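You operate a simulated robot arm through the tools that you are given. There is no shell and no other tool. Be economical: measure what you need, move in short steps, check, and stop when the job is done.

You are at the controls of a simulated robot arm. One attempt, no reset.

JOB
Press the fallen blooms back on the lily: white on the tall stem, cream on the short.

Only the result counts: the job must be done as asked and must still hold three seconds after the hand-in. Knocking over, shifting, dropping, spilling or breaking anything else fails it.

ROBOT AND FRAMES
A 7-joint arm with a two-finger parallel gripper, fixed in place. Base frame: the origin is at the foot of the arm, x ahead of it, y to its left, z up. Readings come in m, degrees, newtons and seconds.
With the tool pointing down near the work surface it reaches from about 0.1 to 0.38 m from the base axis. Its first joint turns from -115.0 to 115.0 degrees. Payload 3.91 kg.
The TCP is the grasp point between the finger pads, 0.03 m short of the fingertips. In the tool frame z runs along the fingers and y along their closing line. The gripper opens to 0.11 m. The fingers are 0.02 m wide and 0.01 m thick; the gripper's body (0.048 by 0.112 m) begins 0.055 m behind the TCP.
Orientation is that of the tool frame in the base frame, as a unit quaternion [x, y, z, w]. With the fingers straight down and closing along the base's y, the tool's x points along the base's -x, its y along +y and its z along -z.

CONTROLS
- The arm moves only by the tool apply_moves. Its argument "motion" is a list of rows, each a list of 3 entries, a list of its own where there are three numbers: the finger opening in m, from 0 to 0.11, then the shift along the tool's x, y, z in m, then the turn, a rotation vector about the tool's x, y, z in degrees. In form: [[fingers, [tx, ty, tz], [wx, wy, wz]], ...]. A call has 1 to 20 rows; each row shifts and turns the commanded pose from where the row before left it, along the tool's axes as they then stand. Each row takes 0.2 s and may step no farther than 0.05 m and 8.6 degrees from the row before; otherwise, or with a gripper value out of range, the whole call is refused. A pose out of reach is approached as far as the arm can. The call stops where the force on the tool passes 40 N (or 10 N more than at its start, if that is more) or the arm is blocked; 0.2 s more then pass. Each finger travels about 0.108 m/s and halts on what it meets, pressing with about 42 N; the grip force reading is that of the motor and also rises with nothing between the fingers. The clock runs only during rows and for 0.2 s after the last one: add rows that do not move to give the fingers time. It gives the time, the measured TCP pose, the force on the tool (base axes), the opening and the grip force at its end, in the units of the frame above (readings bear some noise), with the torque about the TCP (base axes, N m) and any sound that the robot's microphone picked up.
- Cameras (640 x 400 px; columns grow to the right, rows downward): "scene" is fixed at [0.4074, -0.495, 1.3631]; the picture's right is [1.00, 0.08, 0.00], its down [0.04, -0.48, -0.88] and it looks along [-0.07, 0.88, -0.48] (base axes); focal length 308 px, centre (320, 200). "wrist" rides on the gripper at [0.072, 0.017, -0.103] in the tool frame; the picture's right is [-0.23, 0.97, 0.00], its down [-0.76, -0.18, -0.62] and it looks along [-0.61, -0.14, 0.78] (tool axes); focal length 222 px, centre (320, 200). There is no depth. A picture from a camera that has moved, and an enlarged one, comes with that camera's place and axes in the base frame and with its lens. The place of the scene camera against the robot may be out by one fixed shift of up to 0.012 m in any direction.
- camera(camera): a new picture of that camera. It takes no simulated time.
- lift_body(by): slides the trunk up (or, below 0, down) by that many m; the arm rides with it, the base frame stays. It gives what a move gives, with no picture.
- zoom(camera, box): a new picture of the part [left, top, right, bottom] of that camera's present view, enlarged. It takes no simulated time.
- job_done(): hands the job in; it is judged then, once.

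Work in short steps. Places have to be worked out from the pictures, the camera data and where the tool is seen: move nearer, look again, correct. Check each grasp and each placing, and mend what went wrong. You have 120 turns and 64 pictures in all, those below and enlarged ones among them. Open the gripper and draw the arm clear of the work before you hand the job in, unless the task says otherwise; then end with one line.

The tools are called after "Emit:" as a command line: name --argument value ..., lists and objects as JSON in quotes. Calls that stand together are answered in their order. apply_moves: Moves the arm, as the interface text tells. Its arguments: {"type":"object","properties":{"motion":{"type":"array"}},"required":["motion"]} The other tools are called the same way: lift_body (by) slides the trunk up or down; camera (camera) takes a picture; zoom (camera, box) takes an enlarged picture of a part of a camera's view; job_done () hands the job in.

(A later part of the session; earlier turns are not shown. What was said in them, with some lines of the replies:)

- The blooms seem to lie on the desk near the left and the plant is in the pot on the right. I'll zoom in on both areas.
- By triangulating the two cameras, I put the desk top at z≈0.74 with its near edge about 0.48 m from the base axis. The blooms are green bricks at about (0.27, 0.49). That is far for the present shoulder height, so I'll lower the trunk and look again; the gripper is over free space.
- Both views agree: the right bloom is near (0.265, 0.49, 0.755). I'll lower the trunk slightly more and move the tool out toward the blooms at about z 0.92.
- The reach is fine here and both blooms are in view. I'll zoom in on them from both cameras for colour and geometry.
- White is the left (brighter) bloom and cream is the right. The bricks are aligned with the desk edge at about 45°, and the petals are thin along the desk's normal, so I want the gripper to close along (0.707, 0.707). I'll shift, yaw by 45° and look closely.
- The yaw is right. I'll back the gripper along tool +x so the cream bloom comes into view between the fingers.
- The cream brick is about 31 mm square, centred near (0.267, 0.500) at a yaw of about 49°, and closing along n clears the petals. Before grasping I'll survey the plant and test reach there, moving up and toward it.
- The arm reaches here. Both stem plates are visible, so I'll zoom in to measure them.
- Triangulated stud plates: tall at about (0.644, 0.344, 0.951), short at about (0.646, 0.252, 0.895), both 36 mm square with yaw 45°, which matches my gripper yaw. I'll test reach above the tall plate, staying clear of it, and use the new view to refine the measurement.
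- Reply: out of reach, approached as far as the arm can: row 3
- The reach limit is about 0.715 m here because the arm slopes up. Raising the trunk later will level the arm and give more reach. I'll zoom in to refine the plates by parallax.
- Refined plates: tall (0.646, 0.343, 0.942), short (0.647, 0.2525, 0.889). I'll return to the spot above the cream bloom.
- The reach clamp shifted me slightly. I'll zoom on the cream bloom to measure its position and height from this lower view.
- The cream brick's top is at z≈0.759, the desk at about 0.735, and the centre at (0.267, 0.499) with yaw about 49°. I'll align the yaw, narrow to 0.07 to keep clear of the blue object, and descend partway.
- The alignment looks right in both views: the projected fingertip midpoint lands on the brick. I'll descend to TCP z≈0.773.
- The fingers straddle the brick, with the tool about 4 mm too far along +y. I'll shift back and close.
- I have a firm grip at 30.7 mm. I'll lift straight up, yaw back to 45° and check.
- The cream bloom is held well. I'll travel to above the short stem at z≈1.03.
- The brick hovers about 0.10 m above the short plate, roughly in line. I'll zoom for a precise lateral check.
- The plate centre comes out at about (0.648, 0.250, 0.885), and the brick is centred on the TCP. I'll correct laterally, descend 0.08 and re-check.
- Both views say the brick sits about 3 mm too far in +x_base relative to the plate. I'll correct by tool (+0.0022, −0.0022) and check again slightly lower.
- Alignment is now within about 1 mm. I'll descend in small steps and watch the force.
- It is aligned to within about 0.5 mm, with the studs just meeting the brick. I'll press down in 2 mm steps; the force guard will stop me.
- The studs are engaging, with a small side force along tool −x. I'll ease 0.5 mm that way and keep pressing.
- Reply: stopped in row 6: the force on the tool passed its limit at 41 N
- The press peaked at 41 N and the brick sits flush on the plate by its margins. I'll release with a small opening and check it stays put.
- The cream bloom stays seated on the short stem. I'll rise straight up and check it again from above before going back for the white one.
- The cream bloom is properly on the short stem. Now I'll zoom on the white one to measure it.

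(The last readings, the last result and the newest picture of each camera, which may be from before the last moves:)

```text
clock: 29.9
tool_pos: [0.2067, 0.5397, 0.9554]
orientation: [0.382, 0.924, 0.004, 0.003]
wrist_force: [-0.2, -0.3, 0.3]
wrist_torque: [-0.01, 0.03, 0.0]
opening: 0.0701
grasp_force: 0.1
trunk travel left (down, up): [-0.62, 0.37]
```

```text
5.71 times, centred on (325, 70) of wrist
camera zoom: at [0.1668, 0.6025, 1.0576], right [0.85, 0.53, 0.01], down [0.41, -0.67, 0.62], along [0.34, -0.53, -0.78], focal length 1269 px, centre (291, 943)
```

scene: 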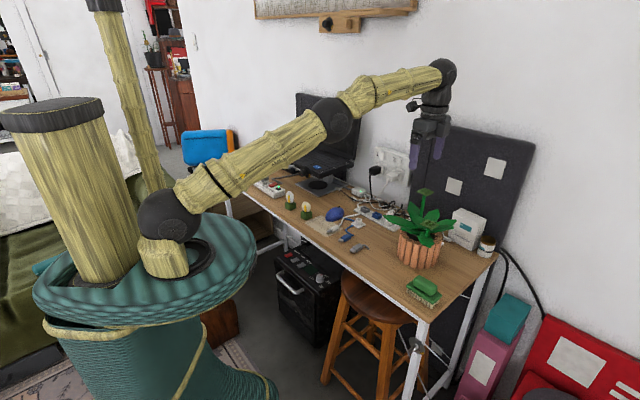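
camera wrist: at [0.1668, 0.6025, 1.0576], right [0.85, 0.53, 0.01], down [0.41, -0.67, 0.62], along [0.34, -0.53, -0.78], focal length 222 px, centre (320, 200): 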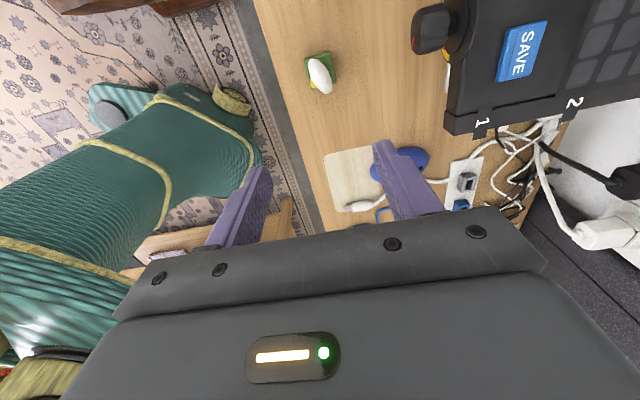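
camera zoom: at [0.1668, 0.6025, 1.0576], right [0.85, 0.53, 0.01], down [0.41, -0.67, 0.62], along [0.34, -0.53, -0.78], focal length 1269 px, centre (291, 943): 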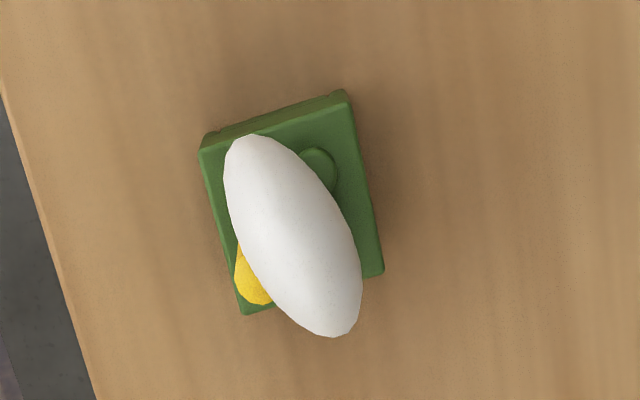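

White brick centre is about (0.1945, 0.565) with yaw about 47°. I'll fix the slight tilt, align over it and go down partway.

Emit:
apply_moves --motion '[[0.07, [0.0266, 0.0093, 0], [0, 0, 0]], [0.07, [0, 0, 0.02], [0.55, 0.15, -2.3]], [0.07, [0, 0, 0.04], [0, 0, 0]], [0.07, [0, 0, 0.03], [0, 0, 0]], [0.07, [0, 0, 0.02], [0, 0, 0]], [0.07, [0, 0, 0], [0, 0, 0]], [0.07, [0, 0, 0], [0, 0, 0]]]'

Emit:
camera --camera "wrist"

```text
clock: 31.5
tool_pos: [0.1949, 0.5629, 0.8442]
orientation: [0.364, 0.932, -0.001, 0.0]
wrist_force: [-0.7, -0.4, 0.3]
wrist_torque: [-0.03, -0.01, 0.0]
opening: 0.0699
grasp_force: 0.2
trunk travel left (down, up): [-0.62, 0.37]
```

```text
21 pictures are left
camera wrist: at [0.1529, 0.6259, 0.9466], right [0.83, 0.56, 0.0], down [0.44, -0.65, 0.62], along [0.35, -0.52, -0.78], focal length 222 px, centre (320, 200)
```

wrist: 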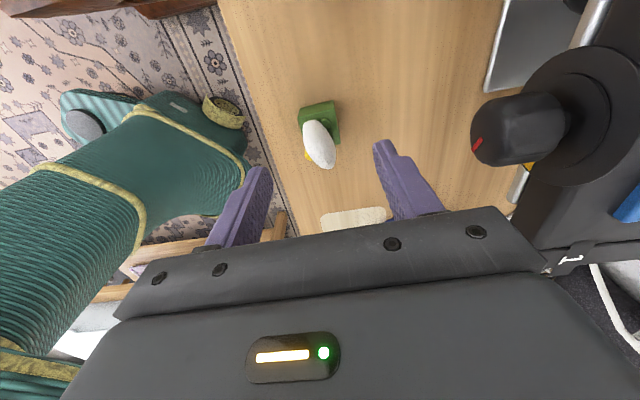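

The device's knob is near on the far side; I estimate about 1 cm clearance from the gripper body. I'll check this from the scene camera.

Emit:
zoom --camera "scene" --box '[262, 140, 342, 215]'

```text
5.33 times, centred on (302, 178) of scene
camera zoom: at [0.4074, -0.495, 1.3631], right [1.0, 0.08, 0.0], down [0.04, -0.48, -0.88], along [-0.07, 0.88, -0.48], focal length 1642 px, centre (416, 320)
```

zoom: 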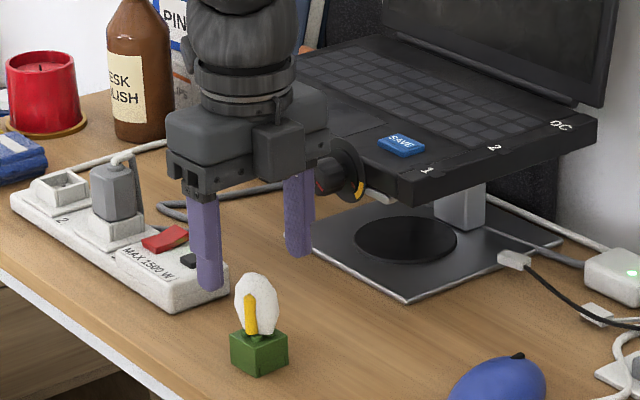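

The knob nose is near (0.228, 0.629, 0.86), leaving only about 1 cm. I'll bias the gripper 9 mm toward the front, so the rear finger slides the brick slightly forward while closing, and descend that way.

Emit:
apply_moves --motion '[[0.07, [0.002, -0.009, 0], [0, 0, 0]], [0.07, [0, 0, 0.025], [0, 0, 0]], [0.07, [0, 0, 0.02], [0, 0, 0]], [0.07, [0, 0, 0], [0, 0, 0]]]'

Emit:
camera --camera "wrist"

```text
clock: 32.5
tool_pos: [0.187, 0.5586, 0.7991]
orientation: [0.364, 0.931, -0.002, 0.002]
wrist_force: [0.8, 0.2, 0.4]
wrist_torque: [-0.01, 0.0, 0.01]
opening: 0.0699
grasp_force: 0.2
trunk travel left (down, up): [-0.62, 0.37]
```

```text
19 pictures are left
camera wrist: at [0.1458, 0.6205, 0.9017], right [0.83, 0.56, 0.0], down [0.44, -0.65, 0.62], along [0.35, -0.52, -0.78], focal length 222 px, centre (320, 200)
```

wrist: 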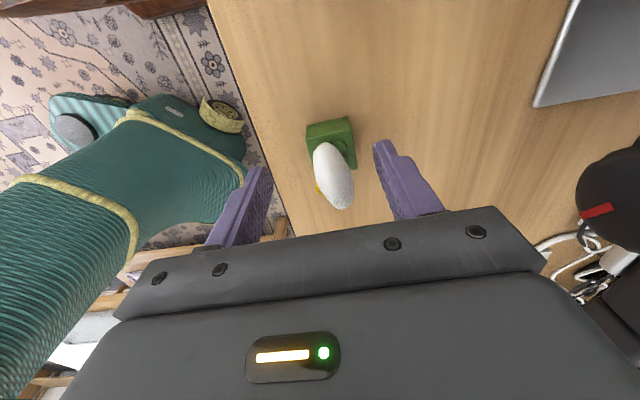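

The knob is now well clear and the rear finger has about 1 cm gap to the brick. I'll descend the last 27 mm and close.

Emit:
apply_moves --motion '[[0.07, [0, 0, 0.015], [0, 0, 0]], [0.07, [0, 0, 0.012], [0, 0, 0]], [0.07, [0, 0, 0], [0, 0, 0]], [0.06, [0, 0, 0], [0, 0, 0]], [0.05, [0, 0, 0], [0, 0, 0]], [0.04, [0, 0, 0], [0, 0, 0]], [0.03, [0, 0, 0], [0, 0, 0]], [0.01, [0, 0, 0], [0, 0, 0]], [0.01, [0, 0, 0], [0, 0, 0]]]'

Emit:
zoom --camera "wrist" --box '[260, 75, 380, 175]'

```text
clock: 34.5
tool_pos: [0.188, 0.5574, 0.7733]
orientation: [0.365, 0.931, -0.001, 0.001]
wrist_force: [1.4, -0.3, 1.1]
wrist_torque: [0.06, -0.02, -0.02]
opening: 0.0306
grasp_force: 41.8
trunk travel left (down, up): [-0.62, 0.37]
```

```text
4.00 times, centred on (320, 125) of wrist
camera zoom: at [0.1459, 0.6197, 0.8759], right [0.83, 0.56, 0.0], down [0.44, -0.65, 0.62], along [0.35, -0.52, -0.78], focal length 888 px, centre (320, 500)
```

zoom: 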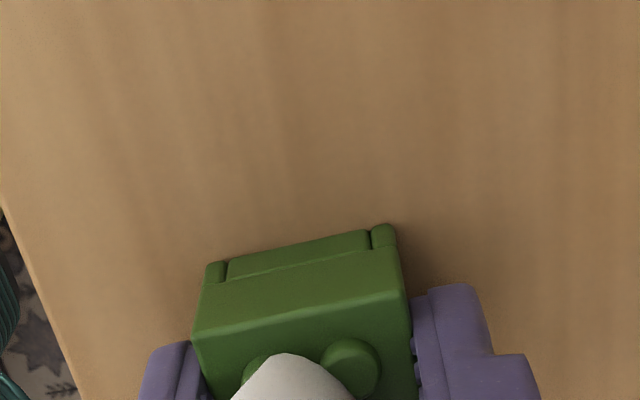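

White is held the same way as cream was. I'll lift a little with the arm, then raise the trunk 0.16 m, which also gives the reach needed for the tall stem.

Emit:
apply_moves --motion '[[0.01, [0, 0, -0.02], [0, 0, 0]], [0.01, [0, 0, -0.02], [0, 0, 0]], [0.01, [0, 0, 0], [0, 0, 0]]]'

Emit:
lift_body --by 0.16

```text
clock: 35.3
tool_pos: [0.1876, 0.5573, 0.8129]
orientation: [0.364, 0.931, -0.001, 0.001]
wrist_force: [0.4, -0.2, -1.0]
wrist_torque: [0.02, 0.01, 0.0]
opening: 0.0307
grasp_force: 41.4
trunk travel left (down, up): [-0.62, 0.37]
```

```text
clock: 37.2
tool_pos: [0.1882, 0.5586, 0.9728]
orientation: [0.364, 0.931, -0.001, 0.0]
wrist_force: [0.7, 1.1, -0.6]
wrist_torque: [0.04, 0.04, 0.0]
opening: 0.0307
grasp_force: 42.2
trunk travel left (down, up): [-0.78, 0.21]
```

I'll rise to about 1.06, restore the 45° yaw, and travel to above the tall stem.

Emit:
apply_moves --motion '[[0.01, [0, 0, -0.045], [0, 0, 2.3]], [0.01, [0, 0, -0.045], [0, 0, 0]], [0.01, [-0.0433, 0.01557, 0], [0, 0, 0]], [0.01, [-0.0433, 0.01557, 0], [0, 0, 0]], [0.01, [-0.0433, 0.01557, 0], [0, 0, 0]], [0.01, [-0.0433, 0.01557, 0], [0, 0, 0]], [0.01, [-0.0433, 0.01557, 0], [0, 0, 0]], [0.01, [-0.0433, 0.01557, 0], [0, 0, 0]], [0.01, [-0.0433, 0.01557, 0], [0, 0, 0]], [0.01, [-0.0433, 0.01557, 0], [0, 0, 0]], [0.01, [-0.0433, 0.01557, 0], [0, 0, 0]], [0.01, [-0.0433, 0.01557, 0], [0, 0, 0]], [0.01, [-0.0433, 0.01557, 0], [0, 0, 0]], [0.01, [0, 0, 0], [0, 0, 0]]]'

Emit:
zoom --camera "wrist" --box '[250, 55, 390, 175]'

Emit:
zoom --camera "scene" --box '[385, 140, 485, 230]'

```text
clock: 40.2
tool_pos: [0.6472, 0.3407, 1.0634]
orientation: [0.382, 0.924, 0.0, 0.0]
wrist_force: [-0.1, 0.1, -0.3]
wrist_torque: [-0.01, 0.0, 0.01]
opening: 0.0308
grasp_force: 42.0
trunk travel left (down, up): [-0.78, 0.21]
```

```text
3.33 times, centred on (320, 115) of wrist
camera zoom: at [0.6075, 0.4048, 1.166], right [0.85, 0.53, 0.0], down [0.41, -0.66, 0.62], along [0.33, -0.53, -0.78], focal length 740 px, centre (320, 483)
```

zoom: 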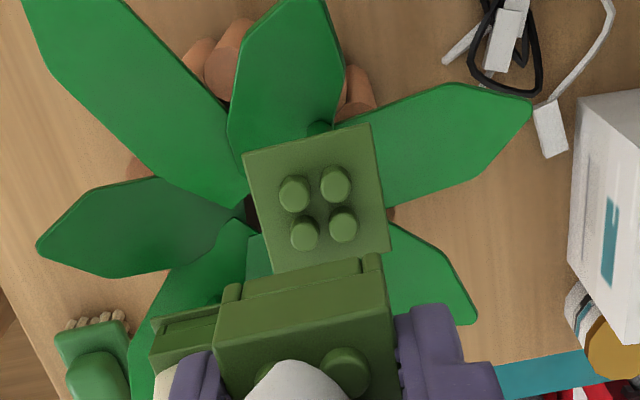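

```text
4.44 times, centred on (435, 185) of scene
camera zoom: at [0.4074, -0.495, 1.3631], right [1.0, 0.08, 0.0], down [0.04, -0.48, -0.88], along [-0.07, 0.88, -0.48], focal length 1368 px, centre (-191, 267)
```

zoom: 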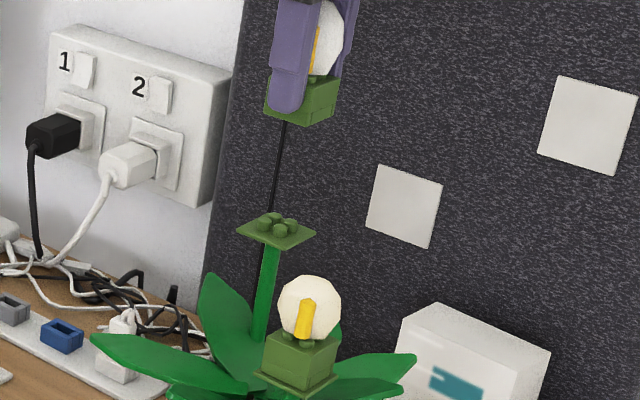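

Reach is fine. The estimates of the plate differ by a few mm at this range, so I'll apply half of the suggested correction, descend 0.055 and servo visually at close range.

Emit:
apply_moves --motion '[[0.01, [-0.003, -0.0006, 0.02], [0, 0, 0]], [0.01, [0, 0, 0.02], [0, 0, 0]], [0.01, [0, 0, 0.015], [0, 0, 0]], [0.01, [0, 0, 0], [0, 0, 0]], [0.01, [0, 0, 0], [0, 0, 0]]]'

Emit:
zoom --camera "wrist" --box '[260, 75, 380, 175]'

Emit:
zoom --camera "scene" --box '[410, 170, 450, 210]'

```text
clock: 41.4
tool_pos: [0.6466, 0.3392, 1.0081]
orientation: [0.383, 0.924, -0.001, 0.0]
wrist_force: [-0.9, -0.4, 0.7]
wrist_torque: [0.01, 0.02, 0.01]
opening: 0.0308
grasp_force: 42.7
trunk travel left (down, up): [-0.78, 0.21]
```

```text
4.00 times, centred on (320, 125) of wrist
camera zoom: at [0.6076, 0.4037, 1.1106], right [0.85, 0.53, 0.0], down [0.41, -0.66, 0.62], along [0.33, -0.53, -0.78], focal length 888 px, centre (320, 500)
```

zoom: 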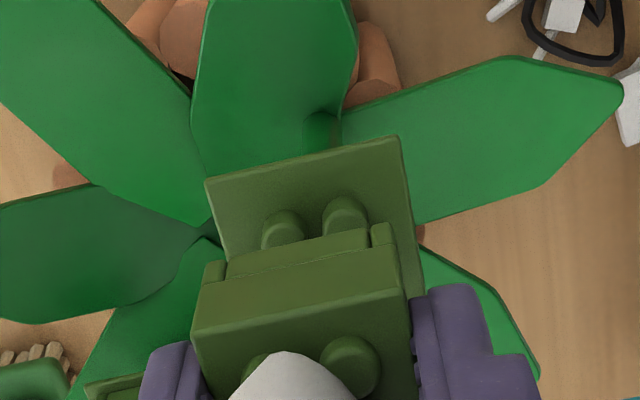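

```text
10.00 times, centred on (430, 190) of scene
camera zoom: at [0.4074, -0.495, 1.3631], right [1.0, 0.08, 0.0], down [0.04, -0.48, -0.88], along [-0.07, 0.88, -0.48], focal length 3079 px, centre (-780, 300)
```

zoom: 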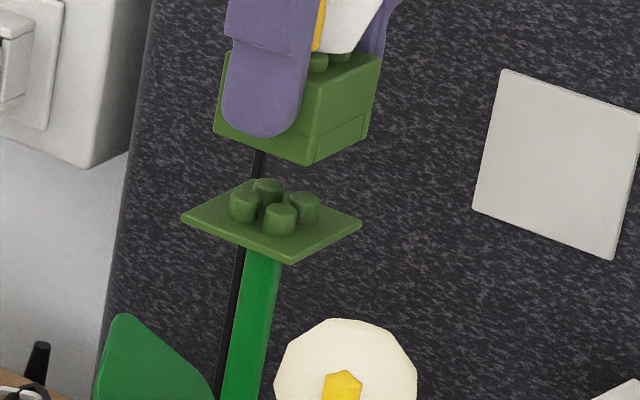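

Both views fit if the plate is at z≈0.943, leaving only about 0.8 mm of correction along −y. I'll apply it and descend 18 mm for a final check.

Emit:
apply_moves --motion '[[0.01, [-0.0003, -0.0008, 0.006], [0, 0, 0]], [0.01, [0, 0, 0.006], [0, 0, 0]], [0.01, [0, 0, 0.006], [0, 0, 0]], [0.01, [0, 0, 0], [0, 0, 0]], [0.01, [0, 0, 0], [0, 0, 0]]]'

Emit:
zoom --camera "wrist" --box '[260, 75, 380, 175]'

Emit:
zoom --camera "scene" --box '[410, 170, 450, 210]'

```text
clock: 42.6
tool_pos: [0.6491, 0.3382, 0.9897]
orientation: [0.383, 0.924, -0.001, 0.001]
wrist_force: [0.1, -0.1, -0.3]
wrist_torque: [0.01, -0.02, -0.02]
opening: 0.0309
grasp_force: 42.1
trunk travel left (down, up): [-0.78, 0.21]
```

```text
4.00 times, centred on (320, 125) of wrist
camera zoom: at [0.6085, 0.4025, 1.0923], right [0.85, 0.53, 0.0], down [0.41, -0.66, 0.62], along [0.33, -0.53, -0.78], focal length 888 px, centre (320, 500)
```

zoom: 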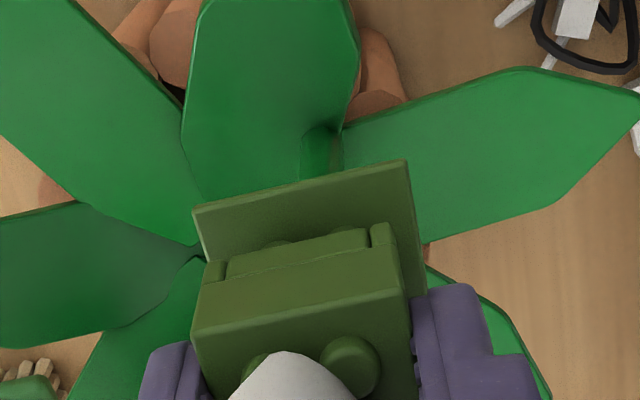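

```text
10.00 times, centred on (430, 190) of scene
camera zoom: at [0.4074, -0.495, 1.3631], right [1.0, 0.08, 0.0], down [0.04, -0.48, -0.88], along [-0.07, 0.88, -0.48], focal length 3079 px, centre (-780, 300)
```

zoom: 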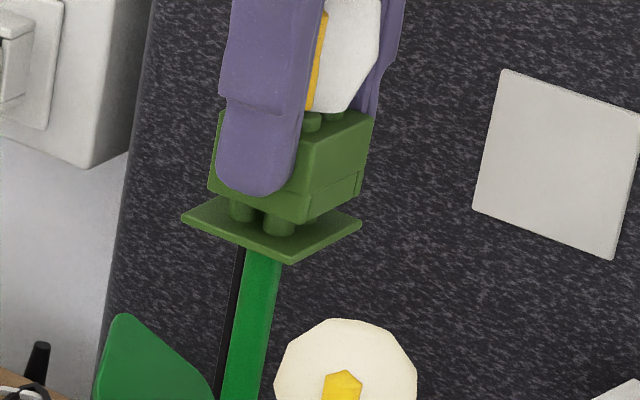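

Compared with the cream's pre-press view, the brick is now about 3 mm too far along −u, having drifted in x during the descent. I'll correct tool x by +0.003 and re-check.

Emit:
apply_moves --motion '[[0.01, [0.003, 0, 0], [0, 0, 0]], [0.01, [0, 0, 0], [0, 0, 0]], [0.01, [0, 0, 0], [0, 0, 0]]]'

Emit:
zoom --camera "wrist" --box '[260, 75, 380, 175]'

Emit:
zoom --camera "scene" --box '[410, 170, 450, 210]'

```text
clock: 43.4
tool_pos: [0.6447, 0.3412, 0.9895]
orientation: [0.383, 0.924, -0.001, 0.0]
wrist_force: [-0.5, 0.4, 0.2]
wrist_torque: [-0.01, -0.01, 0.03]
opening: 0.0308
grasp_force: 42.0
trunk travel left (down, up): [-0.78, 0.21]
```

```text
4.00 times, centred on (320, 125) of wrist
camera zoom: at [0.6063, 0.4054, 1.0924], right [0.85, 0.53, 0.0], down [0.41, -0.66, 0.62], along [0.33, -0.53, -0.78], focal length 888 px, centre (320, 500)
```

zoom: 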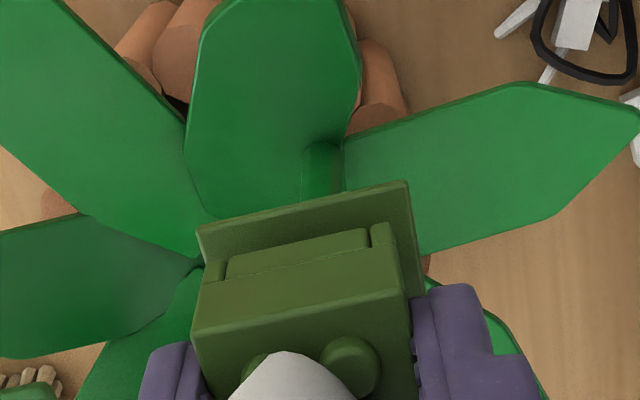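

```text
10.00 times, centred on (430, 190) of scene
camera zoom: at [0.4074, -0.495, 1.3631], right [1.0, 0.08, 0.0], down [0.04, -0.48, -0.88], along [-0.07, 0.88, -0.48], focal length 3079 px, centre (-780, 300)
```

zoom: 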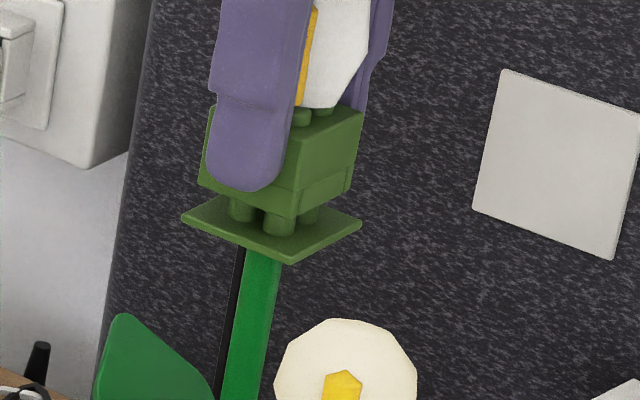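

It now matches the cream's pre-press alignment within about 0.5 mm. I'll press in 2 mm steps.

Emit:
apply_moves --motion '[[0.01, [0, 0.0002, 0.002], [0, 0, 0]], [0.01, [0, 0, 0.002], [0, 0, 0]], [0.01, [0, 0, 0.002], [0, 0, 0]], [0.01, [0, 0, 0.002], [0, 0, 0]], [0.01, [0, 0, 0.002], [0, 0, 0]]]'

```text
clock: 44.6
tool_pos: [0.646, 0.3417, 0.9806]
orientation: [0.382, 0.924, 0.0, 0.0]
wrist_force: [1.1, -0.2, 1.4]
wrist_torque: [0.53, -0.26, -0.01]
opening: 0.0306
grasp_force: 42.3
trunk travel left (down, up): [-0.78, 0.21]
```

Contact is starting with little side force, so I'll continue pressing to the limit.

Emit:
apply_moves --motion '[[0.01, [0, 0, 0.002], [0, 0, 0]], [0.01, [0, 0, 0.002], [0, 0, 0]], [0.01, [0, 0, 0.002], [0, 0, 0]], [0.01, [0, 0, 0.002], [0, 0, 0]], [0.01, [0, 0, 0.002], [0, 0, 0]], [0.01, [0, 0, 0.002], [0, 0, 0]]]'

Emit:
zoom --camera "scene" --box '[410, 170, 450, 210]'

```text
clock: 46.1
tool_pos: [0.647, 0.3407, 0.9748]
orientation: [0.382, 0.924, 0.002, 0.004]
wrist_force: [-5.8, -6.1, 14.0]
wrist_torque: [-0.43, 0.72, -0.1]
opening: 0.0307
grasp_force: 41.4
trunk travel left (down, up): [-0.78, 0.21]
stopped in row 6: the force on the tool passed its limit at 40 N (the readings are from after the stop); the commanded pose is now the measured one
```

```text
10.00 times, centred on (430, 190) of scene
camera zoom: at [0.4074, -0.495, 1.3631], right [1.0, 0.08, 0.0], down [0.04, -0.48, -0.88], along [-0.07, 0.88, -0.48], focal length 3079 px, centre (-780, 300)
```

zoom: 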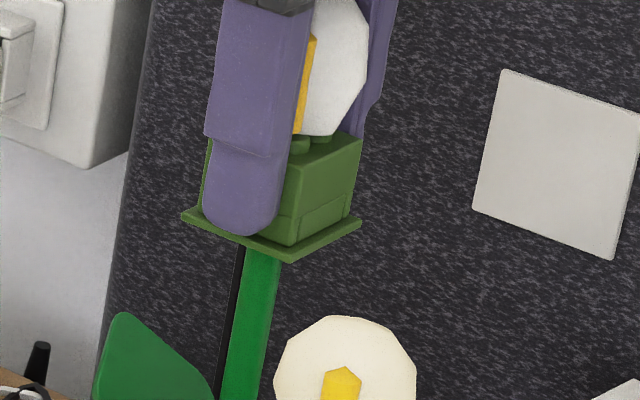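

The white brick is seated flush with the same margins as the cream. I'll release and rise straight up.

Emit:
apply_moves --motion '[[0.034, [0, 0, 0], [0, 0, 0]], [0.042, [0, 0, 0], [0, 0, 0]], [0.05, [0, 0, 0], [0, 0, 0]], [0.05, [0, 0, 0], [0, 0, 0]], [0.05, [0, 0, -0.02], [0, 0, 0]], [0.05, [0, 0, -0.03], [0, 0, 0]], [0.05, [0, 0, -0.03], [0, 0, 0]], [0.05, [0, 0, -0.03], [0, 0, 0]], [0.05, [0.04, -0.01, -0.01], [0, 0, 0]], [0.05, [0.04, -0.01, -0.01], [0, 0, 0]], [0.05, [0.04, -0.01, 0], [0, 0, 0]], [0.05, [0.04, -0.01, 0], [0, 0, 0]], [0.11, [0.04, -0.01, 0], [0, 0, 0]], [0.11, [0, 0, 0], [0, 0, 0]], [0.11, [0, 0, 0], [0, 0, 0]]]'

Emit:
zoom --camera "scene" --box '[390, 150, 480, 280]'

Emit:
camera --camera "scene"

```text
clock: 49.3
tool_pos: [0.4707, 0.4491, 1.1044]
orientation: [0.382, 0.924, 0.003, 0.003]
wrist_force: [0.5, 0.5, -0.7]
wrist_torque: [-0.01, 0.01, 0.02]
opening: 0.1101
grasp_force: 0.0
trunk travel left (down, up): [-0.78, 0.21]
```

```text
3.08 times, centred on (435, 215) of scene
camera zoom: at [0.4074, -0.495, 1.3631], right [1.0, 0.08, 0.0], down [0.04, -0.48, -0.88], along [-0.07, 0.88, -0.48], focal length 947 px, centre (-34, 154)
```

zoom: 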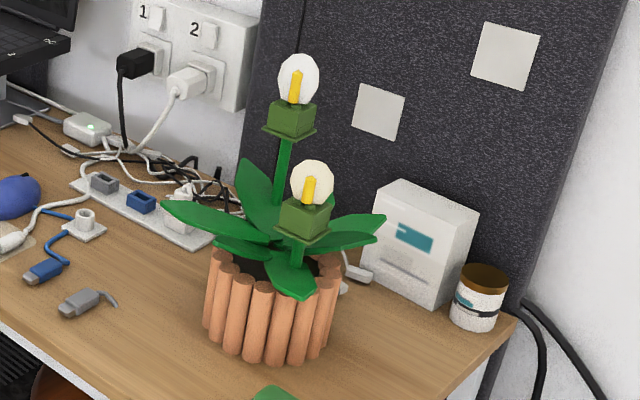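

```text
7 pictures are left
```

scene: 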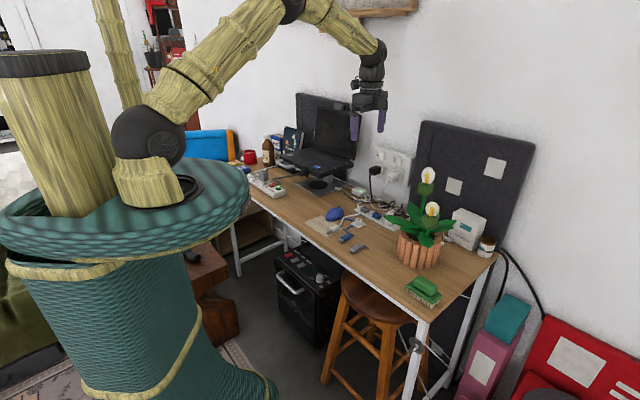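

Both blooms are upright and the arm is clear. One close look will confirm full seating.

Emit:
zoom --camera "scene" --box '[405, 160, 455, 225]'

```text
6.15 times, centred on (430, 192) of scene
camera zoom: at [0.4074, -0.495, 1.3631], right [1.0, 0.08, 0.0], down [0.04, -0.48, -0.88], along [-0.07, 0.88, -0.48], focal length 1895 px, centre (-357, 246)
```

zoom: 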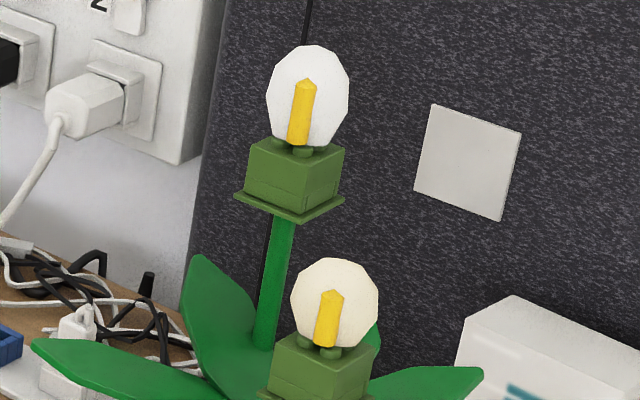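

Both bricks are flush on their plates, white on the tall stem and cream on the short, so I'm handing in.

Emit:
job_done

```text
The job is handed in.
```

I pressed the white bloom onto the tall stem and the cream bloom onto the short one; both looked flush in the last pictures, and the gripper was open and clear at hand-in.
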